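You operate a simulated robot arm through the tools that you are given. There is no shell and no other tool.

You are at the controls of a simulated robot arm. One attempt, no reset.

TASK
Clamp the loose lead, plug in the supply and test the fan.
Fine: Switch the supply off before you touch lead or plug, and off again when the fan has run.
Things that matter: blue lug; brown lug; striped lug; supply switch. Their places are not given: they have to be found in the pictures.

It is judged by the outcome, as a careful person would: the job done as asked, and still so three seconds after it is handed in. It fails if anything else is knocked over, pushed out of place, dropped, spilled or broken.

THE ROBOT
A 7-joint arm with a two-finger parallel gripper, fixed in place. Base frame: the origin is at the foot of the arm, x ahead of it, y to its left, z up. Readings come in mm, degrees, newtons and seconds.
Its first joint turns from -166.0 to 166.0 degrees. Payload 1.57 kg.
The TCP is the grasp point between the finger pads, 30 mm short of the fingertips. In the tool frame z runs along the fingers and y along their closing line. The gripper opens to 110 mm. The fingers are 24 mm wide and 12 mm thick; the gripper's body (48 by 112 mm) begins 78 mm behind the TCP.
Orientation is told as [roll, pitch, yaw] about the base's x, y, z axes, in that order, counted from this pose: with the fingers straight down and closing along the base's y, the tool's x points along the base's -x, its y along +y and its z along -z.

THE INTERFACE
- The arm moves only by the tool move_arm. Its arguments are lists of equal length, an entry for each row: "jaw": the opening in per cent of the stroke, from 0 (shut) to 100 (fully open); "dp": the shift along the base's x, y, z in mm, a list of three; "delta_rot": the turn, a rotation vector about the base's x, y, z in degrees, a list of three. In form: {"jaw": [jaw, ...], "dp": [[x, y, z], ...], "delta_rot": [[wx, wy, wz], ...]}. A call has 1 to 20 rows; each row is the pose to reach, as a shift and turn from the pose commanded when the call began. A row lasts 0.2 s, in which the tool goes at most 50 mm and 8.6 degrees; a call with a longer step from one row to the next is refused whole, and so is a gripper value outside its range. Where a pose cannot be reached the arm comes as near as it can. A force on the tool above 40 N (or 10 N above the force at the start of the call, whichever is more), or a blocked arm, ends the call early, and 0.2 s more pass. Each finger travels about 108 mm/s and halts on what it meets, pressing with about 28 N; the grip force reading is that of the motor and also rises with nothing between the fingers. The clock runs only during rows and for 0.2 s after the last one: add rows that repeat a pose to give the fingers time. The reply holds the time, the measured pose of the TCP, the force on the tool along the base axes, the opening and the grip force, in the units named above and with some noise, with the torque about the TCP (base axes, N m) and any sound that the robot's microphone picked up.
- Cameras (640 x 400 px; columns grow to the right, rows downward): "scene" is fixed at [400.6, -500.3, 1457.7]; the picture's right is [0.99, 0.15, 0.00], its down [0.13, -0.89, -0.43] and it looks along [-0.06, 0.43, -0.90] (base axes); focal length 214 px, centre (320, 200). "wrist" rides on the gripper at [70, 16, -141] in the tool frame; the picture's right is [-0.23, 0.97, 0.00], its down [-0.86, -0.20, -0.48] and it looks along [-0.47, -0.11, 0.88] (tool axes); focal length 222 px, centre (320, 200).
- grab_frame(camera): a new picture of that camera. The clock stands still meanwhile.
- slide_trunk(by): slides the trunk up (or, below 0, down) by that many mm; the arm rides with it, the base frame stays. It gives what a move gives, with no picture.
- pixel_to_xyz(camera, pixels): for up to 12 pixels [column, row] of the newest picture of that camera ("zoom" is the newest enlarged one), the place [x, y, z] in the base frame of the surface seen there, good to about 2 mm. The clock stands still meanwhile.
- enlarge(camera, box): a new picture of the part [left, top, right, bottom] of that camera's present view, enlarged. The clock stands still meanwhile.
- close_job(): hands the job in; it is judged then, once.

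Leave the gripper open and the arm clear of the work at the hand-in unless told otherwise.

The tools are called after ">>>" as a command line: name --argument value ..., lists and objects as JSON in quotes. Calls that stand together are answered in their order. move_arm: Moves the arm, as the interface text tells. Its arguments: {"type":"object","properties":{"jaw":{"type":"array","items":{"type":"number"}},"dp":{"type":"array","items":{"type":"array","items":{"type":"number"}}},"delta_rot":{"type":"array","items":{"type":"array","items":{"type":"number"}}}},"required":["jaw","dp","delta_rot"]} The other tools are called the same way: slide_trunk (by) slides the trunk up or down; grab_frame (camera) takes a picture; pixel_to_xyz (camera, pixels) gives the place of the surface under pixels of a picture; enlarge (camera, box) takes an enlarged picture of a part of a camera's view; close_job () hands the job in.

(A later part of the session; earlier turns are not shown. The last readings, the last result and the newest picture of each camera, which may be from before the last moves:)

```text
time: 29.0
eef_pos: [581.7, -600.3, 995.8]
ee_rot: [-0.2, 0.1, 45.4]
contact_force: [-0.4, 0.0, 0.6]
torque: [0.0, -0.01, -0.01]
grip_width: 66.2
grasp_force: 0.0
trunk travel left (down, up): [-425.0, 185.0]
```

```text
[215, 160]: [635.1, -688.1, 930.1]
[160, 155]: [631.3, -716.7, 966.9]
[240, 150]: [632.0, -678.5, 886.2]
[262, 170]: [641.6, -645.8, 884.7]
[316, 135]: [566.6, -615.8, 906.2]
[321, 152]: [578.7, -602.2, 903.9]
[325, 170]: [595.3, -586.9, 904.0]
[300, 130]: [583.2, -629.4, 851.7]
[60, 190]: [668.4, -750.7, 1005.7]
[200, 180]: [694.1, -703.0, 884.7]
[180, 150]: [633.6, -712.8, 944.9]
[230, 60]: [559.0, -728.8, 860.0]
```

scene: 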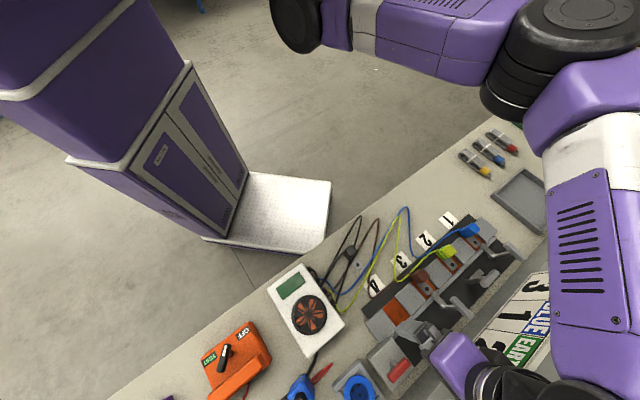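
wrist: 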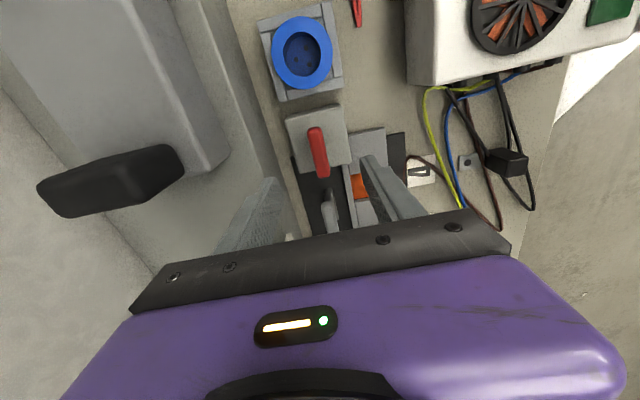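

The ledge starts at about f=910 and the housing at about f=935. The fingers reach about f=882 and the body about 893, so there's clearance. I'll descend onto the red bar to TCP z≈896 and close the jaws.

>>> move_arm --jaw '[60, 60, 60, 60, 60, 60, 60]' --dp '[[0, -1, -20], [0, -1.5, -40], [0, -1.5, -60], [0, -1.5, -75], [0, -1.5, -88], [0, -1.5, -98], [0, -1.5, -98]]' --delta_rot '[[0, 0, 0], [0, 0, 0], [0, 0, 0], [0, 0, 0], [0, 0, 0], [0, 0, 0], [0, 0, 0]]'

>>> move_arm --jaw '[30, 10, 0, 0, 0]' --dp '[[0, 0, 0], [0, 0, 0], [0, 0, 0], [0, 0, 0], [0, 0, 0]]' --delta_rot '[[0, 0, 0], [0, 0, 0], [0, 0, 0], [0, 0, 0], [0, 0, 0]]'

>>> grab_frame --camera "wrist"

```text
time: 30.6
eef_pos: [582.1, -603.4, 898.8]
ee_rot: [-0.1, 0.0, 45.5]
contact_force: [0.4, -0.3, -0.3]
torque: [0.01, 0.0, -0.02]
grip_width: 65.9
grasp_force: 0.0
trunk travel left (down, up): [-425.0, 185.0]
```

```text
time: 31.8
eef_pos: [582.2, -603.8, 899.1]
ee_rot: [0.0, 0.1, 45.5]
contact_force: [-4.6, 6.0, 0.0]
torque: [0.19, -0.01, 0.03]
grip_width: 16.1
grasp_force: 31.4
trunk travel left (down, up): [-425.0, 185.0]
```

```text
taken
```

wrist: 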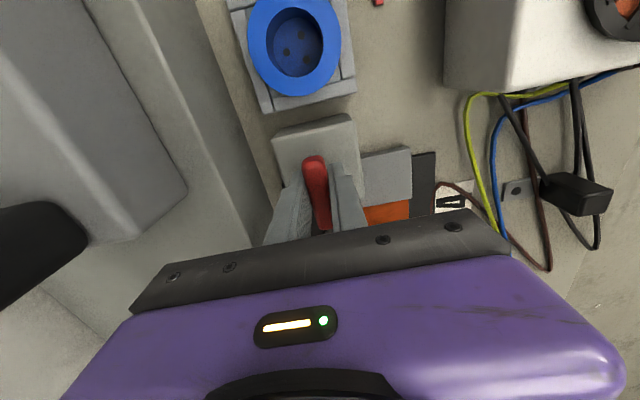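

The bar is gripped at 16 mm wide with a small side load, so I'll re-centre by about 1.5 mm. Then I'll feel for the turning direction with a small counter-clockwise turn, watching the torque.

>>> move_arm --jaw '[0, 0, 0, 0]' --dp '[[-1.2, 1.4, 0], [-1.2, 1.4, 0], [-1.2, 1.4, 0], [-1.2, 1.4, 0]]' --delta_rot '[[0, 0, 0], [0, 0, 3], [0, 0, 6], [0, 0, 6]]'

```text
time: 32.8
eef_pos: [581.7, -602.9, 898.3]
ee_rot: [-0.3, 0.1, 51.6]
contact_force: [6.8, -18.6, -3.2]
torque: [0.66, -0.14, -0.04]
grip_width: 16.2
grasp_force: 31.9
trunk travel left (down, up): [-425.0, 185.0]
```

The torque about z is almost nil after 6°, so it seems to turn this way, but I shifted slightly too far. I'll ease the offset back about 1 mm and check the picture.

>>> move_arm --jaw '[0, 0]' --dp '[[0.4, -1.0, 0], [0.4, -1.0, 0]]' --delta_rot '[[0, 0, 0], [0, 0, 0]]'

>>> enlarge --camera "wrist" --box '[240, 100, 400, 220]'

```text
time: 33.4
eef_pos: [581.7, -603.0, 899.3]
ee_rot: [-0.1, 0.1, 51.5]
contact_force: [6.6, -14.7, -0.8]
torque: [-0.57, 0.84, 0.01]
grip_width: 15.9
grasp_force: 32.0
trunk travel left (down, up): [-425.0, 185.0]
```

```text
3.33 times, centred on (320, 160) of wrist
```

zoom: 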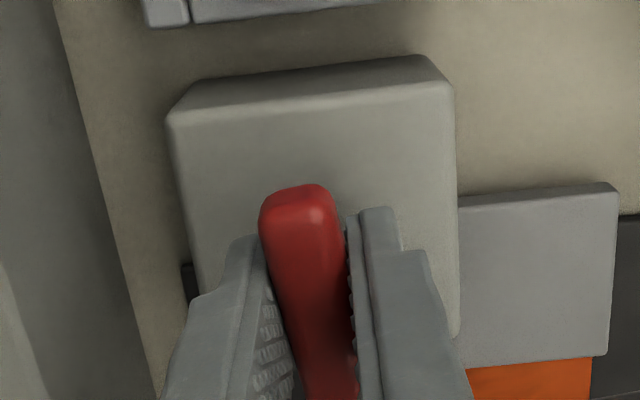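

The bar has turned with the fingers: width is unchanged and the torque low. I'll re-centre by another 0.7 mm and continue counter-clockwise in small stages, watching force and sound.

>>> move_arm --jaw '[0, 0, 0, 0]' --dp '[[0.3, -0.7, 0], [0.3, -0.7, 0], [0.3, -0.7, 0], [0.3, -0.7, 0]]' --delta_rot '[[0, 0, 4], [0, 0, 10], [0, 0, 16], [0, 0, 16]]'

>>> grab_frame --camera "wrist"

```text
time: 34.4
eef_pos: [582.4, -603.1, 897.9]
ee_rot: [-0.2, 0.1, 67.7]
contact_force: [10.1, -13.2, -2.1]
torque: [0.13, 0.18, -0.07]
grip_width: 15.9
grasp_force: 31.4
trunk travel left (down, up): [-425.0, 185.0]
```

```text
taken
```

wrist: 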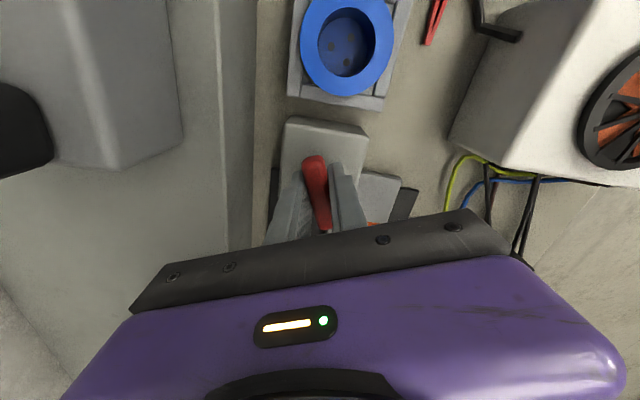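

The bar keeps rotating with the gripper, 22° so far with low torque. I'll continue counter-clockwise.

>>> move_arm --jaw '[0, 0, 0, 0, 0, 0]' --dp '[[0.6, -0.8, 0], [0.6, -0.8, 0], [0.6, -0.8, 0], [0.6, -0.8, 0], [0.6, -0.8, 0], [0.6, -0.8, 0]]' --delta_rot '[[0, 0, 7], [0, 0, 14], [0, 0, 21], [0, 0, 28], [0, 0, 35], [0, 0, 35]]'

>>> grab_frame --camera "wrist"

```text
time: 35.8
eef_pos: [584.3, -603.7, 899.7]
ee_rot: [-0.3, 0.0, 102.7]
contact_force: [19.6, -4.0, 5.7]
torque: [0.82, 0.53, -0.03]
grip_width: 16.0
grasp_force: 31.6
trunk travel left (down, up): [-425.0, 185.0]
```

```text
taken
```

wrist: 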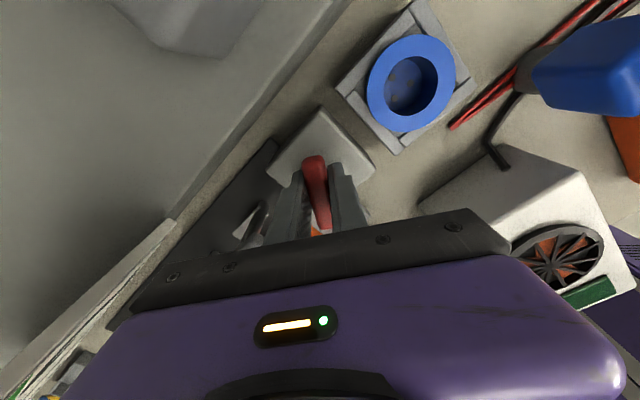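

57° turned and still free. The side force is +x 20 N, so I'll ease the tool +1.5 mm in x and continue toward 90°.

>>> move_arm --jaw '[0, 0, 0, 0, 0, 0]' --dp '[[1.5, -0.2, 0], [1.5, -0.2, 0], [1.5, -0.2, 0], [1.5, -0.2, 0], [1.5, -0.2, 0], [1.5, -0.2, 0]]' --delta_rot '[[0, 0, 7], [0, 0, 14], [0, 0, 20], [0, 0, 26], [0, 0, 31], [0, 0, 31]]'

>>> grab_frame --camera "wrist"

```text
time: 37.2
eef_pos: [585.9, -604.1, 898.8]
ee_rot: [-0.2, 0.0, 133.7]
contact_force: [23.1, 10.2, 7.0]
torque: [0.45, 0.91, -0.03]
grip_width: 16.3
grasp_force: 31.0
trunk travel left (down, up): [-425.0, 185.0]
```

```text
taken
```

wrist: 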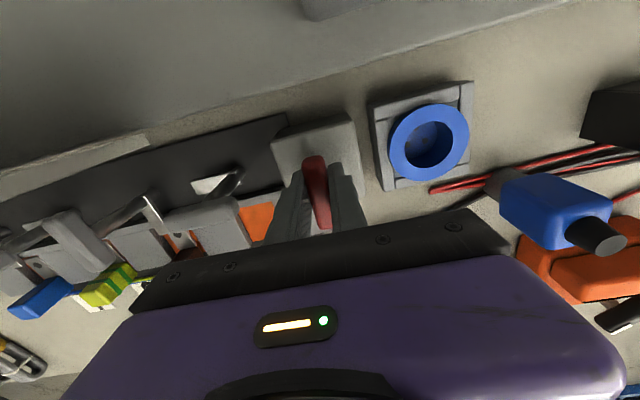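

About 88° turned with no stop felt yet. I'll probe a further 5° for an end stop.

>>> move_arm --jaw '[0, 0, 0]' --dp '[[1.0, 0.5, 0], [1.0, 0.5, 0], [1.0, 0.5, 0]]' --delta_rot '[[0, 0, 2.5], [0, 0, 5], [0, 0, 5]]'

>>> enlarge --camera "wrist" --box '[240, 100, 400, 220]'

```text
time: 38.0
eef_pos: [584.5, -603.4, 898.8]
ee_rot: [-0.2, 0.0, 138.5]
contact_force: [22.2, 11.8, 4.3]
torque: [-0.12, 0.07, -1.02]
grip_width: 17.0
grasp_force: 32.2
trunk travel left (down, up): [-425.0, 185.0]
```

```text
3.33 times, centred on (320, 160) of wrist
```

zoom: 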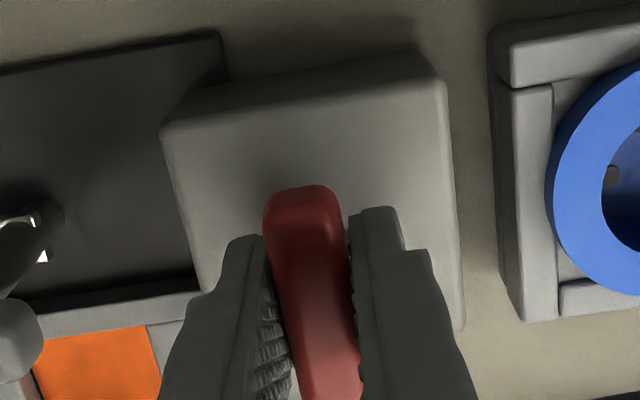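

There is an end stop: -1 N·m at 138°, so the end position is about 135°. The switch has gone from one end of its travel to the other. I'll relax the last 3°, release, rise and compare pictures for any change in the rig.

>>> move_arm --jaw '[0, 20, 40, 50, 50, 50, 50, 50, 50]' --dp '[[0, 0, 0], [0, 0, 0], [0, 0, 0], [0, 0, 0], [0, 0, 20], [0, 0, 50], [0, 0, 80], [0, 0, 110], [0, 0, 110]]' --delta_rot '[[0, 0, -3], [0, 0, -3], [0, 0, -3], [0, 0, -3], [0, 0, -3], [0, 0, -3], [0, 0, -3], [0, 0, -3], [0, 0, -3]]'

>>> grab_frame --camera "wrist"

>>> enlarge --camera "scene" --box '[180, 240, 440, 400]'

```text
time: 40.0
eef_pos: [585.4, -603.0, 1008.4]
ee_rot: [-0.1, 0.0, 135.5]
contact_force: [-0.4, 0.0, 0.9]
torque: [0.03, 0.01, 0.0]
grip_width: 55.3
grasp_force: 0.0
trunk travel left (down, up): [-425.0, 185.0]
```

```text
taken
```

wrist: 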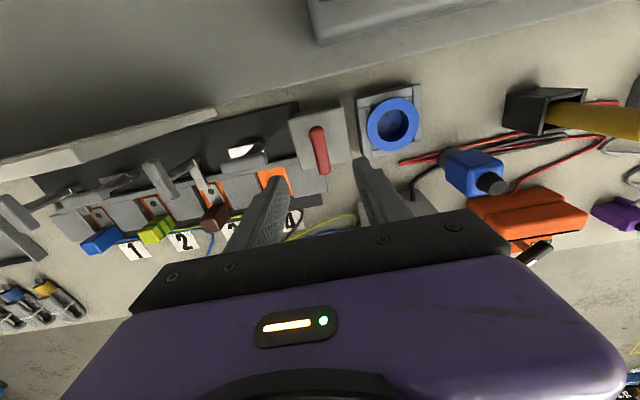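

```text
2.46 times, centred on (310, 320) of scene
```

zoom: 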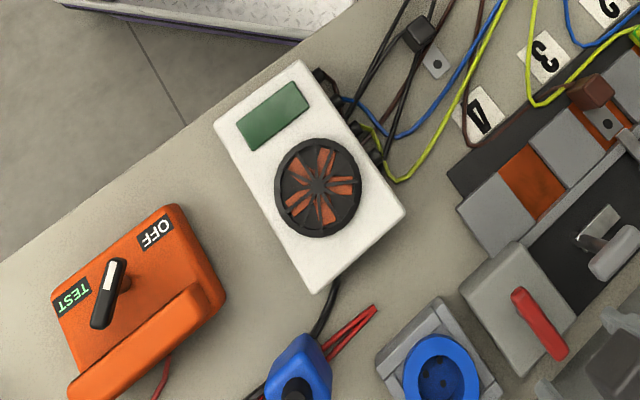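

Nothing on the fan unit changed. Now that the handle points across, I'll look at the housing area that was hidden under it.

>>> enlarge --camera "wrist" --box '[270, 70, 440, 190]'

>>> enlarge --camera "scene" --box '[330, 330, 430, 400]'

```text
3.33 times, centred on (355, 130) of wrist
```

zoom: 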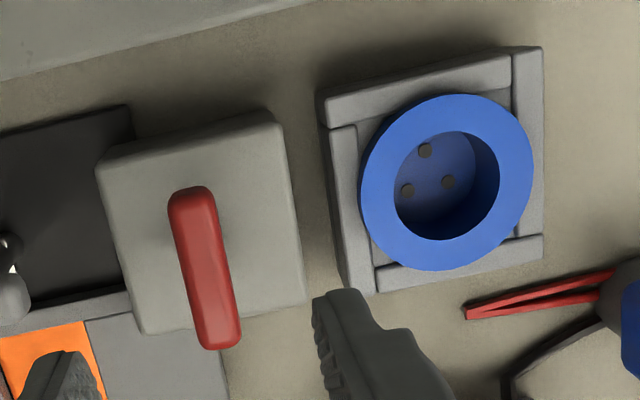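

```text
5.71 times, centred on (380, 365) of scene
```

zoom: 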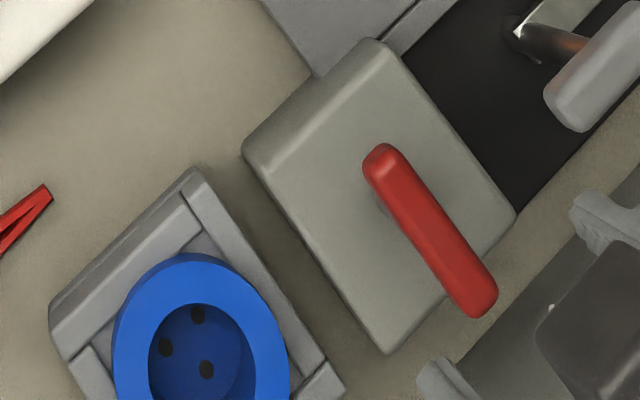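

The red handle is now across the socket–switch–block line, and the orange tester stays off. From the instruction's wording, I take the supply to have been on at the start and off now. I'll confirm this when the plug goes in, because the fan must stay still. Next is lever 2. Side-grasping it would put the gripper body against the sign, so I'll push its handle with closed fingers at yaw -45°. First I'll back away and turn.

>>> move_arm --jaw '[50, 50, 50, 50, 50, 50, 50, 50, 50, 50, 50]' --dp '[[-10, 10, 10], [-20, 20, 20], [-30, 30, 30], [-40, 40, 40], [-50, 50, 50], [-60, 60, 50], [-60, 60, 50], [-60, 60, 50], [-60, 60, 50], [-60, 60, 50], [-60, 60, 50]]' --delta_rot '[[0, 0, -8.4], [0, 0, -16.8], [0, 0, -25.2], [0, 0, -33.6], [0, 0, -42], [0, 0, -50.4], [0, 0, -58.8], [0, 0, -67.2], [0, 0, -75.6], [0, 0, -84], [0, 0, -90.3]]'

>>> move_arm --jaw '[50, 50, 50, 50, 50, 50, 50, 50, 50, 50, 50, 50]' --dp '[[20, 15, 0], [40, 30, 0], [60, 46, 0], [80, 62, 0], [100, 78, 0], [120, 94, 0], [140, 110, 0], [160, 126, 0], [180, 142, 0], [200, 158, -10], [215, 170, -20], [215, 170, -30]]' --delta_rot '[[0, 0, -8.4], [0, 0, -16.8], [0, 0, -25.2], [0, 0, -33.6], [0, 0, -42], [0, 0, -50.4], [0, 0, -58.8], [0, 0, -67.2], [0, 0, -75.6], [0, 0, -84], [0, 0, -90.3], [0, 0, -90.3]]'

>>> grab_frame --camera "wrist"

```text
time: 42.4
eef_pos: [523.0, -543.5, 1058.9]
ee_rot: [0.0, 0.0, 45.2]
contact_force: [0.3, -0.2, -0.7]
torque: [0.01, -0.01, 0.02]
grip_width: 55.0
grasp_force: 0.0
trunk travel left (down, up): [-425.0, 185.0]
```

```text
time: 45.0
eef_pos: [739.7, -374.2, 1029.1]
ee_rot: [-0.1, 0.0, -45.3]
contact_force: [-0.7, 0.9, 0.3]
torque: [0.04, 0.0, 0.02]
grip_width: 55.1
grasp_force: 0.0
trunk travel left (down, up): [-425.0, 185.0]
```

```text
taken
```

wrist: 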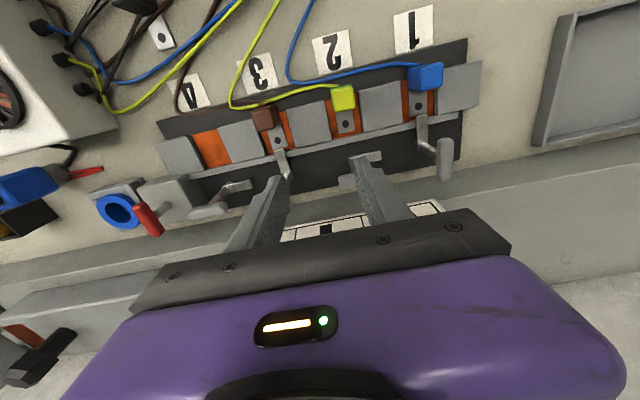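

I'm positioned at the near side of lever 2. I'll close the fingers and descend beside the handle's left end, on the bench-front side and about 12 mm clear of the bar, down to TCP z≈900.

>>> move_arm --jaw '[30, 10, 0, 0, 0, 0, 0, 0]' --dp '[[5, -1, -20], [10, -1.5, -45], [15.1, -2.3, -70], [15.1, -2.3, -90], [15.1, -2.3, -105], [15.1, -2.3, -118], [15.1, -2.3, -129], [15.1, -2.3, -129]]' --delta_rot '[[0, 0, 0], [0, 0, 0], [0, 0, 0], [0, 0, 0], [0, 0, 0], [0, 0, 0], [0, 0, 0], [0, 0, 0]]'

>>> grab_frame --camera "wrist"

>>> enlarge --camera "scene" --box '[380, 210, 540, 330]'

```text
time: 46.8
eef_pos: [753.8, -376.8, 899.2]
ee_rot: [-0.1, 0.0, -45.1]
contact_force: [0.1, -0.3, 0.2]
torque: [0.01, -0.04, -0.01]
grip_width: 0.0
grasp_force: 21.2
trunk travel left (down, up): [-425.0, 185.0]
```

```text
taken
```

wrist: 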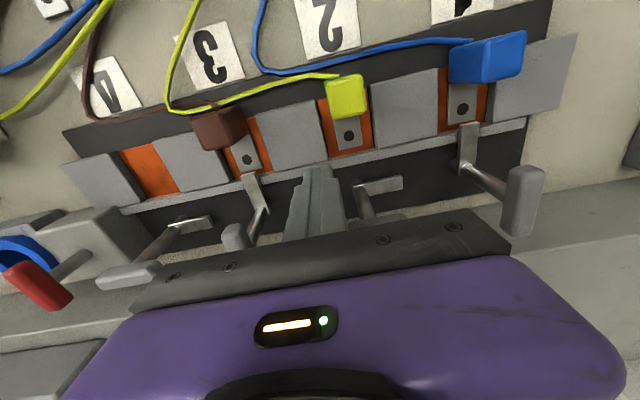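

```text
3.33 times, centred on (460, 270) of scene
```

zoom: 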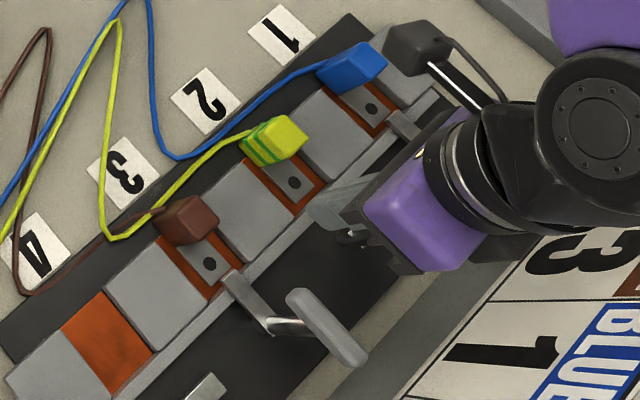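

The closed fingers are next to lever 2's left half. I'll push gently outward for the first part of the arc, watching the force.

>>> move_arm --jaw '[0, 0, 0, 0, 0, 0]' --dp '[[7, -6.5, 0], [13, -12, 0], [16, -15, 0], [19, -19, 0], [22.1, -22.6, 0], [22.1, -22.6, 0]]' --delta_rot '[[0, 0, 0], [0, 0, 0], [0, 0, 0], [0, 0, 0], [0, 0, 0], [0, 0, 0]]'

>>> grab_frame --camera "wrist"

```text
time: 48.2
eef_pos: [777.5, -399.0, 899.5]
ee_rot: [-0.2, 0.0, -45.1]
contact_force: [-2.1, -1.1, 0.3]
torque: [0.03, 0.04, -0.05]
grip_width: 0.1
grasp_force: 21.3
trunk travel left (down, up): [-425.0, 185.0]
```

```text
taken
```

wrist: 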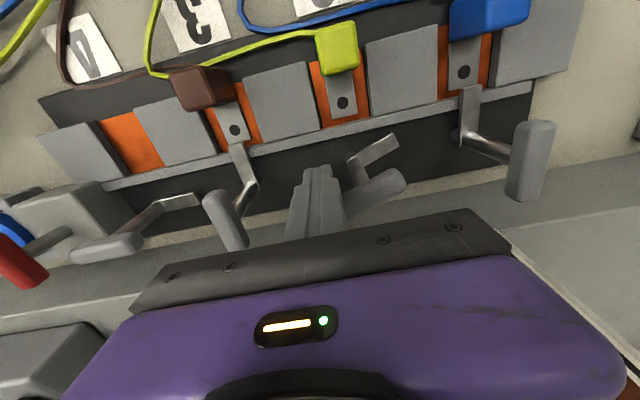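

The lever is turning as intended, about 28° so far at about 2 N. I'll continue along the arc toward 90°.

>>> move_arm --jaw '[0, 0, 0, 0, 0, 0]' --dp '[[2.5, -1.5, 0], [4.8, -2.8, 0], [7.5, -3.7, 0], [10.3, -4.1, 0], [13, -4.2, 0], [13, -4.2, 0]]' --delta_rot '[[0, 0, 0], [0, 0, 0], [0, 0, 0], [0, 0, 0], [0, 0, 0], [0, 0, 0]]'

>>> grab_frame --camera "wrist"

```text
time: 49.6
eef_pos: [789.6, -401.9, 900.5]
ee_rot: [-0.1, 0.0, -45.1]
contact_force: [-1.6, -2.7, 0.5]
torque: [0.03, -0.05, -0.05]
grip_width: 0.0
grasp_force: 21.5
trunk travel left (down, up): [-425.0, 185.0]
```

```text
taken
```

wrist: 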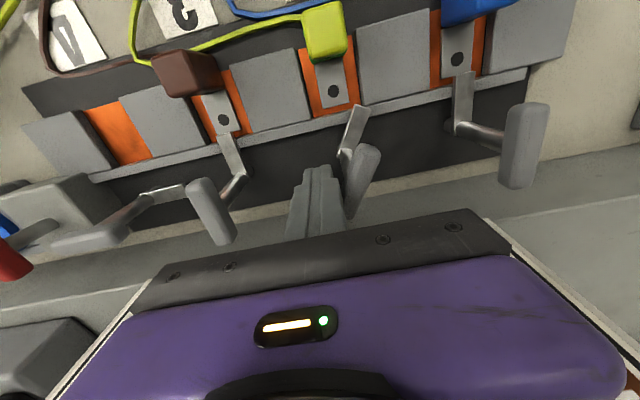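

About 65° turned, and the foot nearly points at the slot. I'll push the last part sideways until I feel the stop.

>>> move_arm --jaw '[0, 0, 0, 0, 0]' --dp '[[3, 0, 0], [6, 0.8, 0], [8.3, 1.6, 0], [9.8, 3.1, 0], [9.8, 3.1, 0]]' --delta_rot '[[0, 0, 0], [0, 0, 0], [0, 0, 0], [0, 0, 0], [0, 0, 0]]'

>>> grab_frame --camera "wrist"

```text
time: 50.8
eef_pos: [798.2, -400.1, 899.9]
ee_rot: [-0.2, -0.1, -45.2]
contact_force: [-3.2, -6.9, -4.5]
torque: [-0.04, 0.05, 0.03]
grip_width: 0.2
grasp_force: 21.8
trunk travel left (down, up): [-425.0, 185.0]
```

```text
taken
```

wrist: 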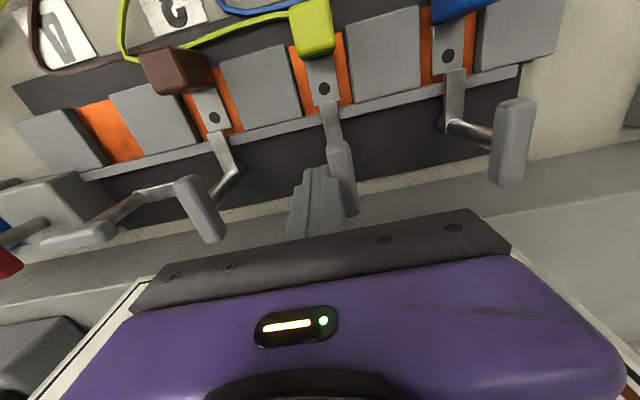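

The foot now points into slot 2 like the clamped ways, and the force rose to about 8 N. I'll push 2–3 mm more to be sure it's on its stop.

>>> move_arm --jaw '[0, 0, 0]' --dp '[[1.2, 1.2, 0], [2.2, 2.2, 0], [2.2, 2.2, 0]]' --delta_rot '[[0, 0, 0], [0, 0, 0], [0, 0, 0]]'

>>> enlarge --camera "wrist" --box '[160, 20, 560, 250]'

```text
time: 51.6
eef_pos: [798.0, -400.2, 900.0]
ee_rot: [-0.4, 0.2, -45.3]
contact_force: [-22.2, -17.2, -1.6]
torque: [0.01, 0.04, 0.16]
grip_width: 0.0
grasp_force: 20.8
trunk travel left (down, up): [-425.0, 185.0]
```

```text
1.60 times, centred on (360, 135) of wrist
```

zoom: 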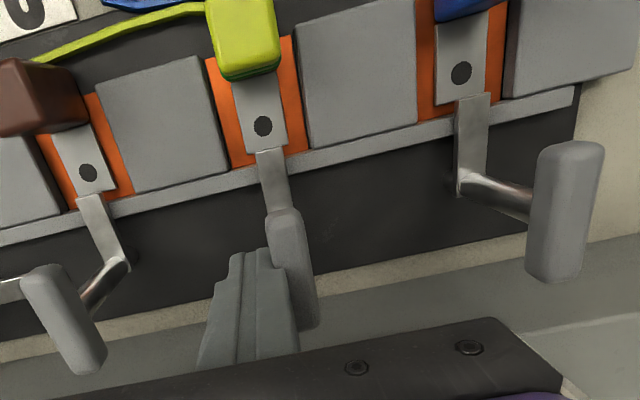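

The stop is reached: the position didn't advance and the force is 28 N. I'll back off to the side, rise clear, and check way 2.

>>> move_arm --jaw '[0, 0, 0, 0, 0, 0, 0, 0]' --dp '[[-4, -4, 0], [-10, -9, 0], [-15, -10, 5], [-25, -3, 40], [-40, 10, 80], [-55, 25, 120], [-55, 25, 130], [-55, 25, 130]]' --delta_rot '[[0, 0, 0], [0, 0, 0], [0, 0, 0], [0, 0, 0], [0, 0, 0], [0, 0, 0], [0, 0, 0], [0, 0, 0]]'

>>> grab_frame --camera "wrist"

>>> enlarge --camera "wrist" --box '[200, 40, 500, 230]'

```text
time: 53.4
eef_pos: [745.8, -372.1, 1031.1]
ee_rot: [-0.1, 0.1, -45.1]
contact_force: [-0.3, -0.1, -0.3]
torque: [0.01, -0.03, 0.02]
grip_width: 0.0
grasp_force: 21.1
trunk travel left (down, up): [-425.0, 185.0]
```

```text
taken
```

wrist: 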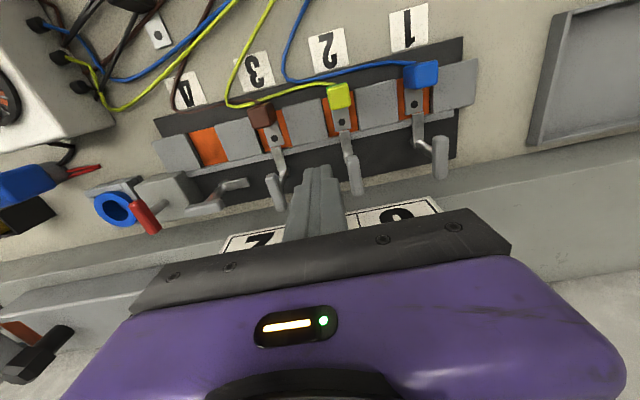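

```text
2.11 times, centred on (350, 135) of wrist
```

zoom: 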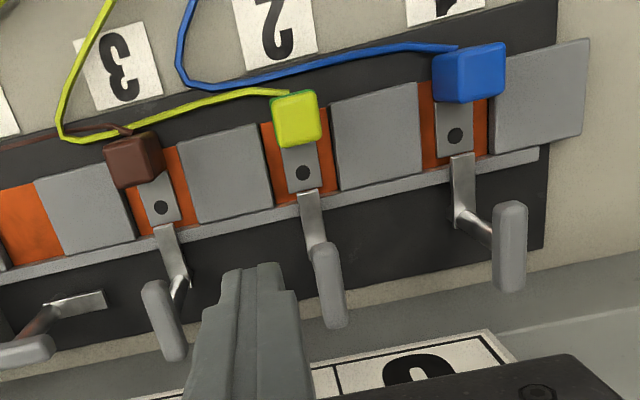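

Way 2 is now clamped just like ways 1 and 3. Next is the plug: I'll move over it with the jaws open and look closely at its shape, pins and cord, and compare it with the socket.

>>> move_arm --jaw '[0, 20, 40, 60, 80, 100, 100, 100, 100, 100, 100, 100, 100]' --dp '[[-30, -10, 10], [-65, -30, 20], [-100, -55, 20], [-135, -80, 20], [-170, -105, 20], [-205, -130, 20], [-240, -155, 20], [-275, -180, 20], [-310, -205, 20], [-340, -235, 10], [-365, -262, 0], [-384, -280, -10], [-384, -280, -10]]' --delta_rot '[[0, 0, 0], [0, 0, 0], [0, 0, 0], [0, 0, 0], [0, 0, 0], [0, 0, 0], [0, 0, 0], [0, 0, 0], [0, 0, 0], [0, 0, 0], [0, 0, 0], [0, 0, 0], [0, 0, 0]]'

>>> grab_frame --camera "wrist"

>>> enlarge --camera "wrist" --box '[220, 90, 440, 240]'

```text
time: 56.2
eef_pos: [361.8, -652.3, 1020.2]
ee_rot: [-0.1, 0.1, -45.1]
contact_force: [0.0, -0.2, 0.9]
torque: [0.02, 0.03, 0.01]
grip_width: 110.0
grasp_force: 0.1
trunk travel left (down, up): [-425.0, 185.0]
```

```text
taken
```

wrist: 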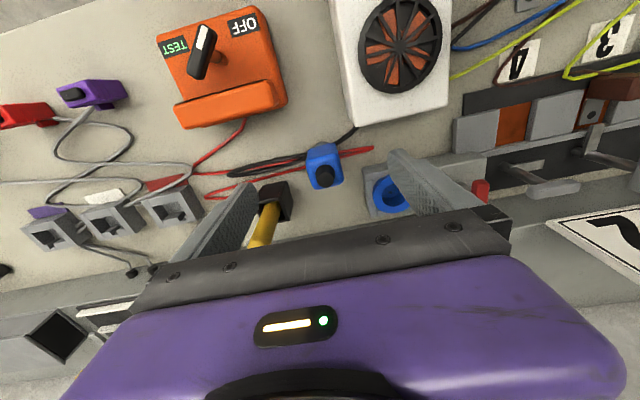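

```text
2.67 times, centred on (330, 165) of wrist
```

zoom: 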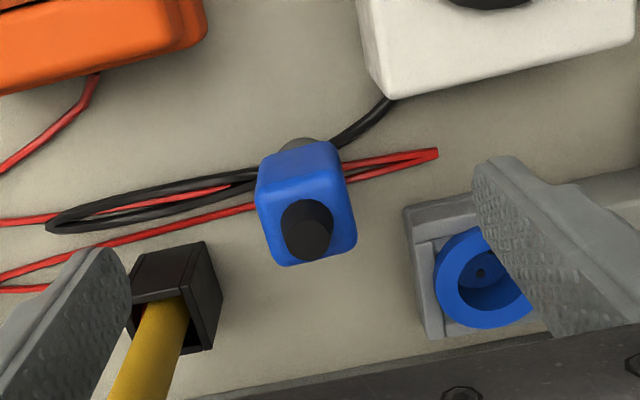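

>>> pixel_to_xyz --camera "zoom" --pixels '[[307, 240], [307, 212], [265, 200], [345, 190], [270, 255], [350, 245], [300, 165], [263, 165], [340, 152], [295, 145], [285, 260], [310, 185]]'

>>> enlarge --camera "wrist" --box '[290, 130, 360, 200]'

>>> enlarge --camera "scene" --box '[250, 340, 350, 400]'

```text
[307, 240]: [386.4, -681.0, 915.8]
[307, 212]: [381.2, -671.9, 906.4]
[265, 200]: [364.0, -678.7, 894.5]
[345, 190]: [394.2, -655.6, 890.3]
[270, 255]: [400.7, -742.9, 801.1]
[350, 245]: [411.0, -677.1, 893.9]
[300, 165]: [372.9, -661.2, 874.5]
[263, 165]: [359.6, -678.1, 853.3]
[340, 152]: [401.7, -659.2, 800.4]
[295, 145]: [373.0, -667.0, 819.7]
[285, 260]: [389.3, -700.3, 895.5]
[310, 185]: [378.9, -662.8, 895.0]
```

```text
5.71 times, centred on (325, 165) of wrist
```

zoom: 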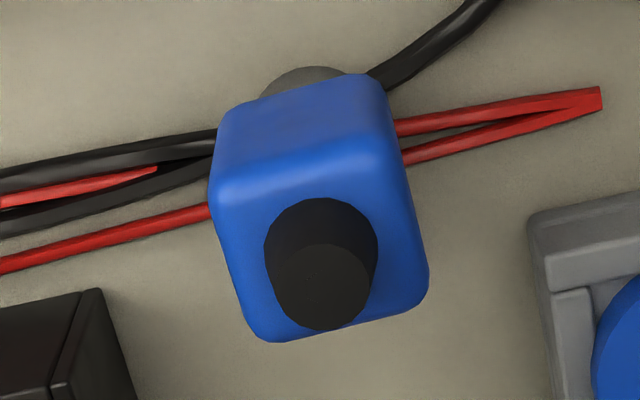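

```text
6.40 times, centred on (300, 370) of scene
```

zoom: 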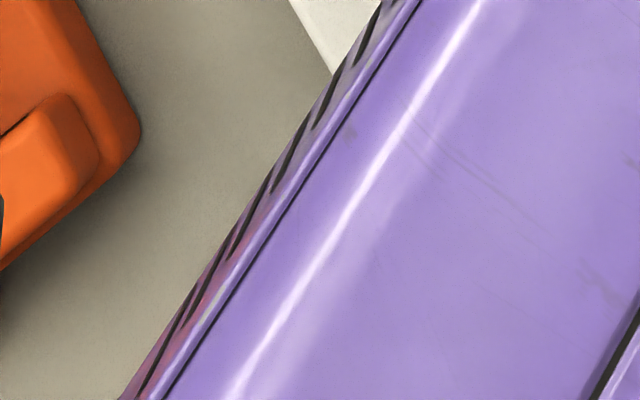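

The plug stands upright: black cap top at z≈916, blue body top at z≈895, about 42 mm square and roughly parallel to the bench axes. Its axis is near (388, -680), with a grey nose below. Next I'll look at the socket from directly above to get its centre and hole pattern.

>>> move_arm --jaw '[100, 100, 100, 100, 100]' --dp '[[30, 0, 0], [60, 2, 0], [90, 4, 0], [108, 5, 0], [108, 5, 0]]' --delta_rot '[[0, 0, 0], [0, 0, 0], [0, 0, 0], [0, 0, 0], [0, 0, 0]]'

>>> grab_frame --camera "wrist"

>>> enlarge --camera "wrist" --box '[260, 130, 380, 230]'

```text
time: 57.4
eef_pos: [472.5, -648.2, 1019.2]
ee_rot: [0.0, -0.1, -45.1]
contact_force: [0.3, -0.2, 0.7]
torque: [-0.03, 0.02, 0.0]
grip_width: 109.9
grasp_force: 0.1
trunk travel left (down, up): [-425.0, 185.0]
```

```text
taken
```

wrist: 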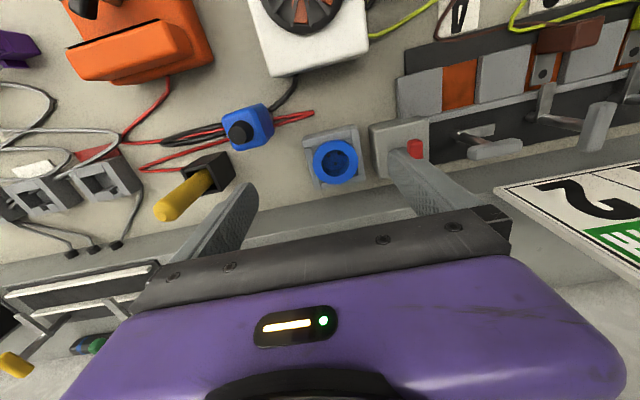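

```text
4.00 times, centred on (320, 180) of wrist
```

zoom: 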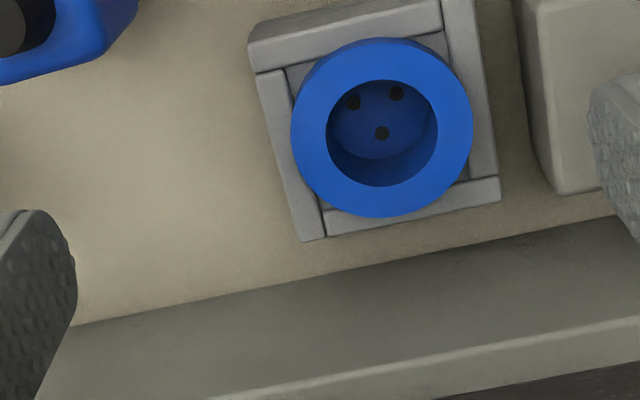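

The socket has three holes in a triangle, with one hole pointing outward (+f) and two toward the bench front. Next I'll look at the plug's lower part from this side.

>>> enlarge --camera "wrist" --box '[200, 70, 320, 170]'

>>> pixel_to_xyz --camera "wrist" --pixels '[[336, 143], [337, 182], [315, 163], [357, 160], [336, 166], [338, 176], [328, 156], [339, 153], [335, 163], [320, 176], [353, 147], [345, 172]]'

```text
4.00 times, centred on (260, 120) of wrist
```

zoom: 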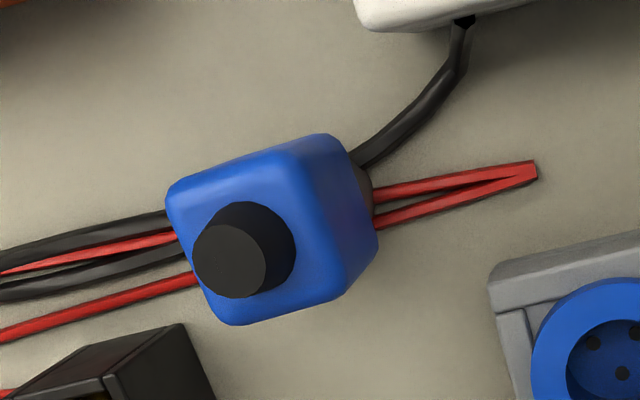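

```text
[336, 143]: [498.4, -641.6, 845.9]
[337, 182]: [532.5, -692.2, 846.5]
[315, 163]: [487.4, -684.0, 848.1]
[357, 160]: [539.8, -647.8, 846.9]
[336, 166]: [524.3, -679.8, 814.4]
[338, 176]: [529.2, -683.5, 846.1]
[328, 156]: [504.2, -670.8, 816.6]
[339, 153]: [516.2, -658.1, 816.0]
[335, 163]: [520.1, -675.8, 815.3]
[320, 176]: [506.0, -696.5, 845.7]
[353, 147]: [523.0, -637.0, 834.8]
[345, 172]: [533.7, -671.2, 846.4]
```

I'll measure the plug's cap, body corners and nose from this enlarged view to fix its axis and yaw.

>>> enlarge --camera "wrist" --box '[200, 70, 320, 170]'

>>> pixel_to_xyz --camera "zoom" --pixels '[[230, 261], [225, 245], [240, 275], [180, 195], [305, 150], [230, 315], [335, 295], [345, 170], [368, 230], [350, 285], [361, 185], [340, 225]]'

```text
4.00 times, centred on (260, 120) of wrist
```

zoom: 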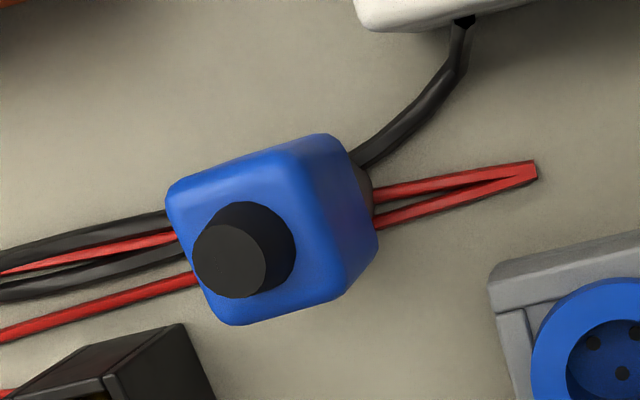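

```text
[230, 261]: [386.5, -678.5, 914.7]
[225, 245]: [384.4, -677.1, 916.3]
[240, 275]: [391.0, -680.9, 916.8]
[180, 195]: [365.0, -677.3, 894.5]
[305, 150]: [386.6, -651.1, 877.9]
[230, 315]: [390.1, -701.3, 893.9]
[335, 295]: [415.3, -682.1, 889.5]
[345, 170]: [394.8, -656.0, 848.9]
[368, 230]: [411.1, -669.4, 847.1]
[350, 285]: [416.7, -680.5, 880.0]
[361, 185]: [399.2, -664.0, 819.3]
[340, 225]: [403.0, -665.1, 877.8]
```

The plug axis is at about (388.5, -678.7), body bottom z≈847 and top ≈895, yawed about -4° from the bench axes. I'll go above it with yaw -49° and the jaws at 65%.

>>> move_arm --jaw '[90, 80, 65, 65, 65]' --dp '[[-30, -11, 0], [-60, -22, -5], [-84, -30.5, -15], [-84, -30.5, -19], [-84, -30.5, -19]]' --delta_rot '[[0, 0, -2], [0, 0, -4], [0, 0, -4], [0, 0, -4], [0, 0, -4]]'

>>> grab_frame --camera "wrist"

>>> enlarge --camera "wrist" --box '[250, 120, 400, 240]'

```text
time: 58.6
eef_pos: [386.6, -678.6, 1001.7]
ee_rot: [-0.1, 0.1, -49.1]
contact_force: [-0.1, -0.1, -0.8]
torque: [0.0, -0.02, 0.02]
grip_width: 71.5
grasp_force: 0.1
trunk travel left (down, up): [-425.0, 185.0]
```

```text
taken
```

wrist: 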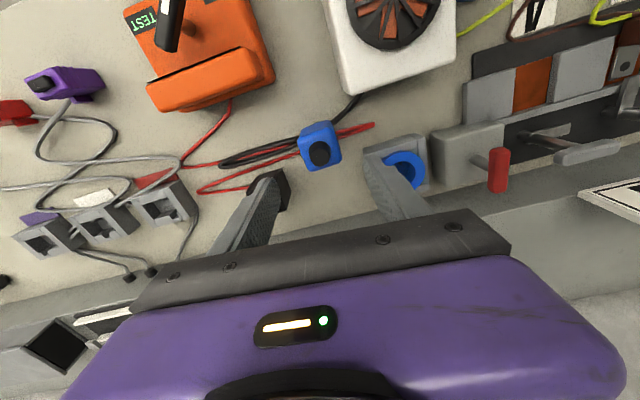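

```text
3.33 times, centred on (325, 180) of wrist
```

zoom: 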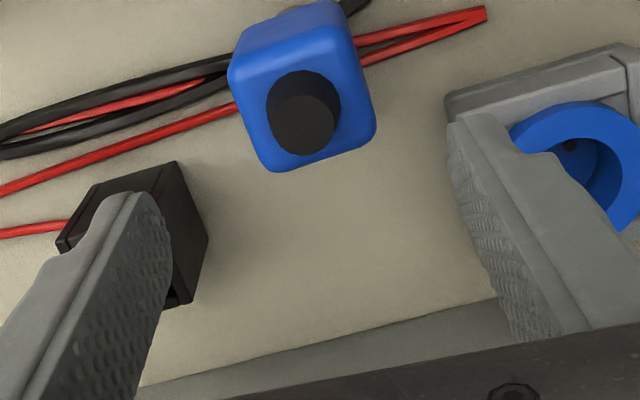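

The body's edges look parallel to the bench axes, at about 45°. I'll turn back to yaw -45°, centre, and descend around the plug body to TCP z≈888.

>>> move_arm --jaw '[65, 65, 65, 65, 65, 65, 65]' --dp '[[1.5, 0, 0], [1.9, 0, -25], [1.9, 0, -50], [1.9, 0, -75], [1.9, 0, -95], [1.9, 0, -113], [1.9, 0, -113]]' --delta_rot '[[0, 0, 2], [0, 0, 4], [0, 0, 4], [0, 0, 4], [0, 0, 4], [0, 0, 4], [0, 0, 4]]'

>>> grab_frame --camera "wrist"

>>> enlarge --camera "wrist" --box '[230, 100, 410, 240]'

```text
time: 60.2
eef_pos: [388.9, -678.3, 888.3]
ee_rot: [-0.1, -0.1, -45.1]
contact_force: [0.4, -0.1, 1.0]
torque: [0.0, 0.01, -0.02]
grip_width: 71.4
grasp_force: 0.0
trunk travel left (down, up): [-425.0, 185.0]
```

```text
taken
```

wrist: 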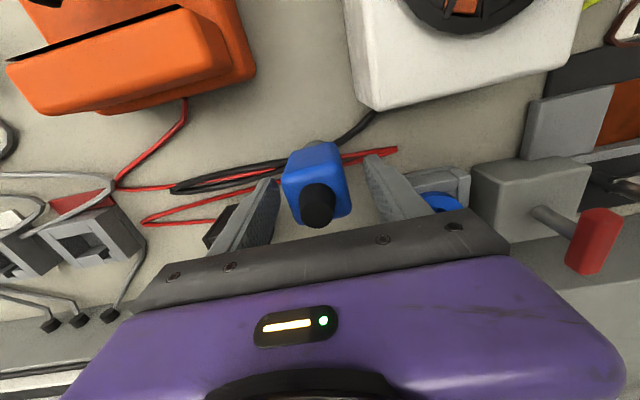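

```text
2.86 times, centred on (320, 170) of wrist
```

zoom: 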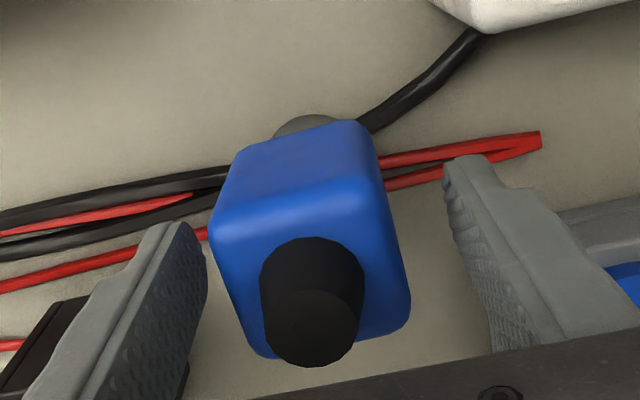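

The body is between the fingers but looks nearer the left one. I'll measure finger and body positions before closing.

>>> pixel_to_xyz --camera "zoom" --pixels '[[195, 235], [205, 290], [455, 175], [470, 240], [235, 220], [365, 190], [315, 325], [250, 330], [400, 300], [305, 120], [225, 260], [395, 230]]'

```text
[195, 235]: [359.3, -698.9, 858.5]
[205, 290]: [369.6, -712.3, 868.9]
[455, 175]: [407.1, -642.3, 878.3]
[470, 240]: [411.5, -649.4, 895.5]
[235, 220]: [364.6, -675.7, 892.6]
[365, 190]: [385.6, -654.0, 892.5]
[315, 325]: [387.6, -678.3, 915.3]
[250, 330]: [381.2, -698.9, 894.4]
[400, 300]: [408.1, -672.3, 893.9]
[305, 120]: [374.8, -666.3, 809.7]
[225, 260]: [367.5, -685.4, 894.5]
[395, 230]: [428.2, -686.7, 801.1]
```

The body's centre (l≈-205.5) matches the mid-point between the fingers (-204.2). I'll close the grip.

>>> move_arm --jaw '[50, 35, 25, 20, 20, 20]' --dp '[[-0.5, -0.5, 0], [-0.5, -0.5, 0], [-0.5, -0.5, 0], [-0.5, -0.5, 0], [-0.5, -0.5, 0], [-0.5, -0.5, 0]]' --delta_rot '[[0, 0, 0], [0, 0, 0], [0, 0, 0], [0, 0, 0], [0, 0, 0], [0, 0, 0]]'

>>> grab_frame --camera "wrist"

```text
time: 61.6
eef_pos: [388.8, -678.1, 889.8]
ee_rot: [0.0, 0.0, -45.1]
contact_force: [-0.6, 0.5, 1.8]
torque: [0.01, 0.02, 0.03]
grip_width: 44.7
grasp_force: 28.0
trunk travel left (down, up): [-425.0, 185.0]
```

```text
taken
```

wrist: 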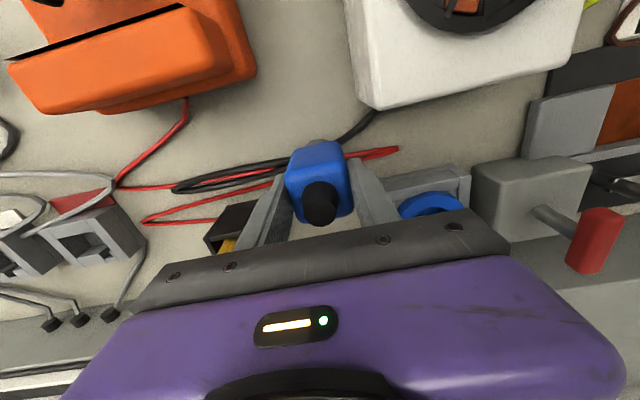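

It's gripped at 44.7 mm wide with 28 N. I'll lift straight up 100 mm, watching the force and the picture.

>>> move_arm --jaw '[10, 10, 10, 10, 10, 10, 10]' --dp '[[0, 0, 10], [0, 0, 25], [0, 0, 45], [0, 0, 65], [0, 0, 85], [0, 0, 100], [0, 0, 100]]' --delta_rot '[[0, 0, 0], [0, 0, 0], [0, 0, 0], [0, 0, 0], [0, 0, 0], [0, 0, 0], [0, 0, 0]]'

>>> grab_frame --camera "wrist"

>>> grab_frame --camera "scene"

```text
time: 63.2
eef_pos: [388.5, -679.0, 987.7]
ee_rot: [-0.1, 0.0, -45.1]
contact_force: [0.0, -0.5, -2.1]
torque: [0.03, -0.01, -0.01]
grip_width: 44.6
grasp_force: 28.2
trunk travel left (down, up): [-425.0, 185.0]
```

```text
taken
```

wrist: 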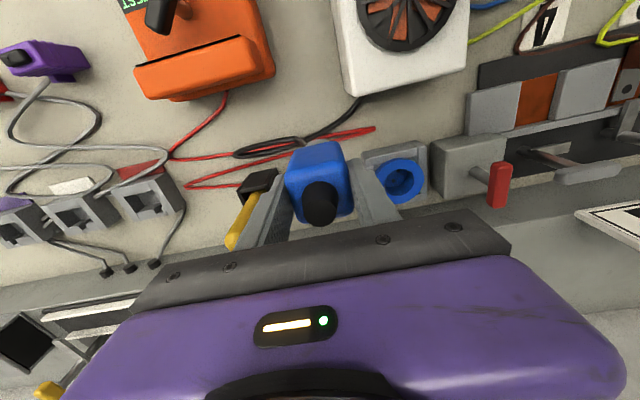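

```text
taken
```

scene: 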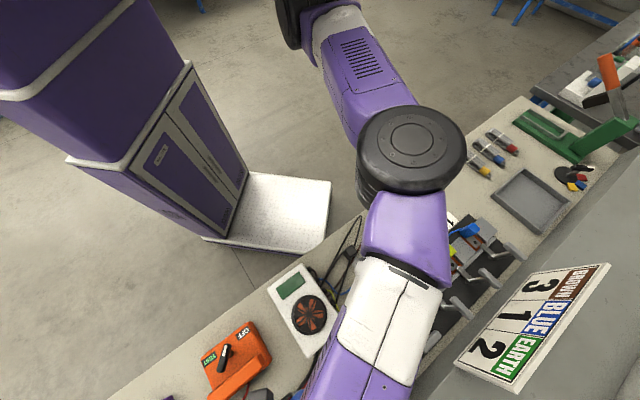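

The plug is lifted and held, with its weight about 2 N. I'll enlarge the wrist view to see where the cord attaches.

>>> enlarge --camera "wrist" --box '[220, 90, 440, 240]'

>>> pixel_to_xyz --camera "wrist" --pixels '[[318, 212], [318, 205], [300, 160], [340, 155], [316, 170], [400, 162], [380, 176], [420, 180], [402, 195], [401, 178], [300, 180], [345, 190]]'

```text
2.67 times, centred on (330, 165) of wrist
```

zoom: 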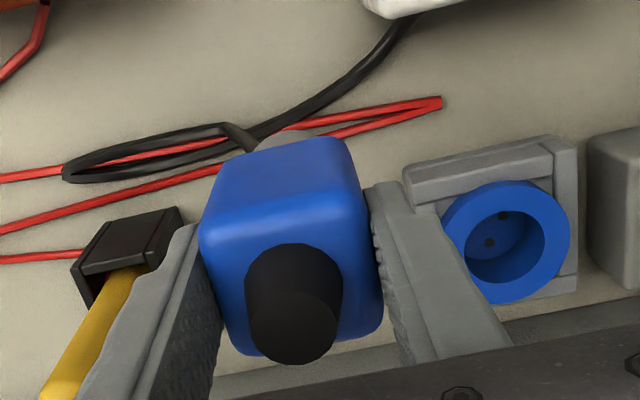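

```text
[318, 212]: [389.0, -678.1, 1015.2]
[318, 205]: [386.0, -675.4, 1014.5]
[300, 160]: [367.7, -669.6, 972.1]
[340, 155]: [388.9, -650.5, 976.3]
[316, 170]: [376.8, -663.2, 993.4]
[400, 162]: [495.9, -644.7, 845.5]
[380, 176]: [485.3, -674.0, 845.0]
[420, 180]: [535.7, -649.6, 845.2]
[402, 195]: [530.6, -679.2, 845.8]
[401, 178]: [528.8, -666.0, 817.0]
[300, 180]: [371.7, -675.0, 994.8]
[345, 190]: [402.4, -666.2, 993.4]
```

The cord attaches low on the plug's near side, and everything hangs freely. To refine the socket centre, I'll carry the plug high and place the camera more directly above the socket.

>>> move_arm --jaw '[10, 10, 10, 10, 10, 10, 10]' --dp '[[20, 0, 15], [45, -2, 22], [70, -5, 22], [95, -9, 22], [120, -14, 22], [132, -17, 22], [132, -17, 22]]' --delta_rot '[[0, 0, 0], [0, 0, 0], [0, 0, 0], [0, 0, 0], [0, 0, 0], [0, 0, 0], [0, 0, 0]]'

>>> grab_frame --camera "wrist"

>>> enlarge --camera "wrist" --box '[260, 70, 400, 170]'

```text
time: 64.8
eef_pos: [520.9, -692.8, 1010.0]
ee_rot: [-0.1, 0.0, -45.1]
contact_force: [0.1, -0.2, -1.1]
torque: [0.03, -0.01, 0.0]
grip_width: 44.7
grasp_force: 27.9
trunk travel left (down, up): [-425.0, 185.0]
```

```text
taken
```

wrist: 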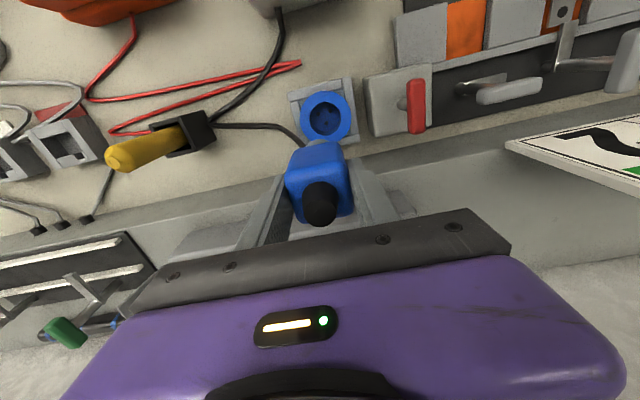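

```text
4.00 times, centred on (330, 120) of wrist
```

zoom: 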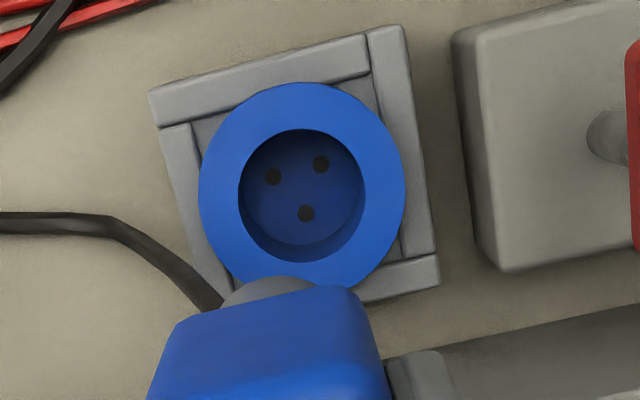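

The socket is now clearly visible. I'll measure its rim, holes and frame corners.

>>> pixel_to_xyz --camera "zoom" --pixels '[[205, 188], [398, 182], [302, 90], [300, 275], [273, 177], [321, 163], [306, 213], [232, 190], [370, 186], [303, 122], [302, 266], [300, 185]]'

>>> pixel_to_xyz --camera "zoom" --pixels '[[155, 95], [395, 30], [435, 275], [165, 120], [250, 80], [400, 100], [230, 112], [375, 112], [375, 262], [240, 262], [215, 250], [390, 250]]'

```text
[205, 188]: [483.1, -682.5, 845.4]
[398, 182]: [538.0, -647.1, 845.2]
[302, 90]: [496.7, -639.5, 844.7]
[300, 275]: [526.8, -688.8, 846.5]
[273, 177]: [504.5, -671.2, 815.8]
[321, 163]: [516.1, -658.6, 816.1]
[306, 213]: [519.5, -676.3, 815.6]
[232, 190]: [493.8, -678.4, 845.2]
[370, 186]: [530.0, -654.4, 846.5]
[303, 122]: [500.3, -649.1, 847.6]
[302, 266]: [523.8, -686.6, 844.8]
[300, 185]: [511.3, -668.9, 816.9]
```

```text
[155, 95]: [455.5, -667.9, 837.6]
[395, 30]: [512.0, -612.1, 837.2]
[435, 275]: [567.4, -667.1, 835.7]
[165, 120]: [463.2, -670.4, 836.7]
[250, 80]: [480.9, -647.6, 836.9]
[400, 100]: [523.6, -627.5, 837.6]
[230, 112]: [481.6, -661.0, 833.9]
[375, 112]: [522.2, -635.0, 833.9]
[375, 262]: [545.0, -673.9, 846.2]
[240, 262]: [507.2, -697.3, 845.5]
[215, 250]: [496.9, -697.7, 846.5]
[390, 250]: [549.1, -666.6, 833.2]
```

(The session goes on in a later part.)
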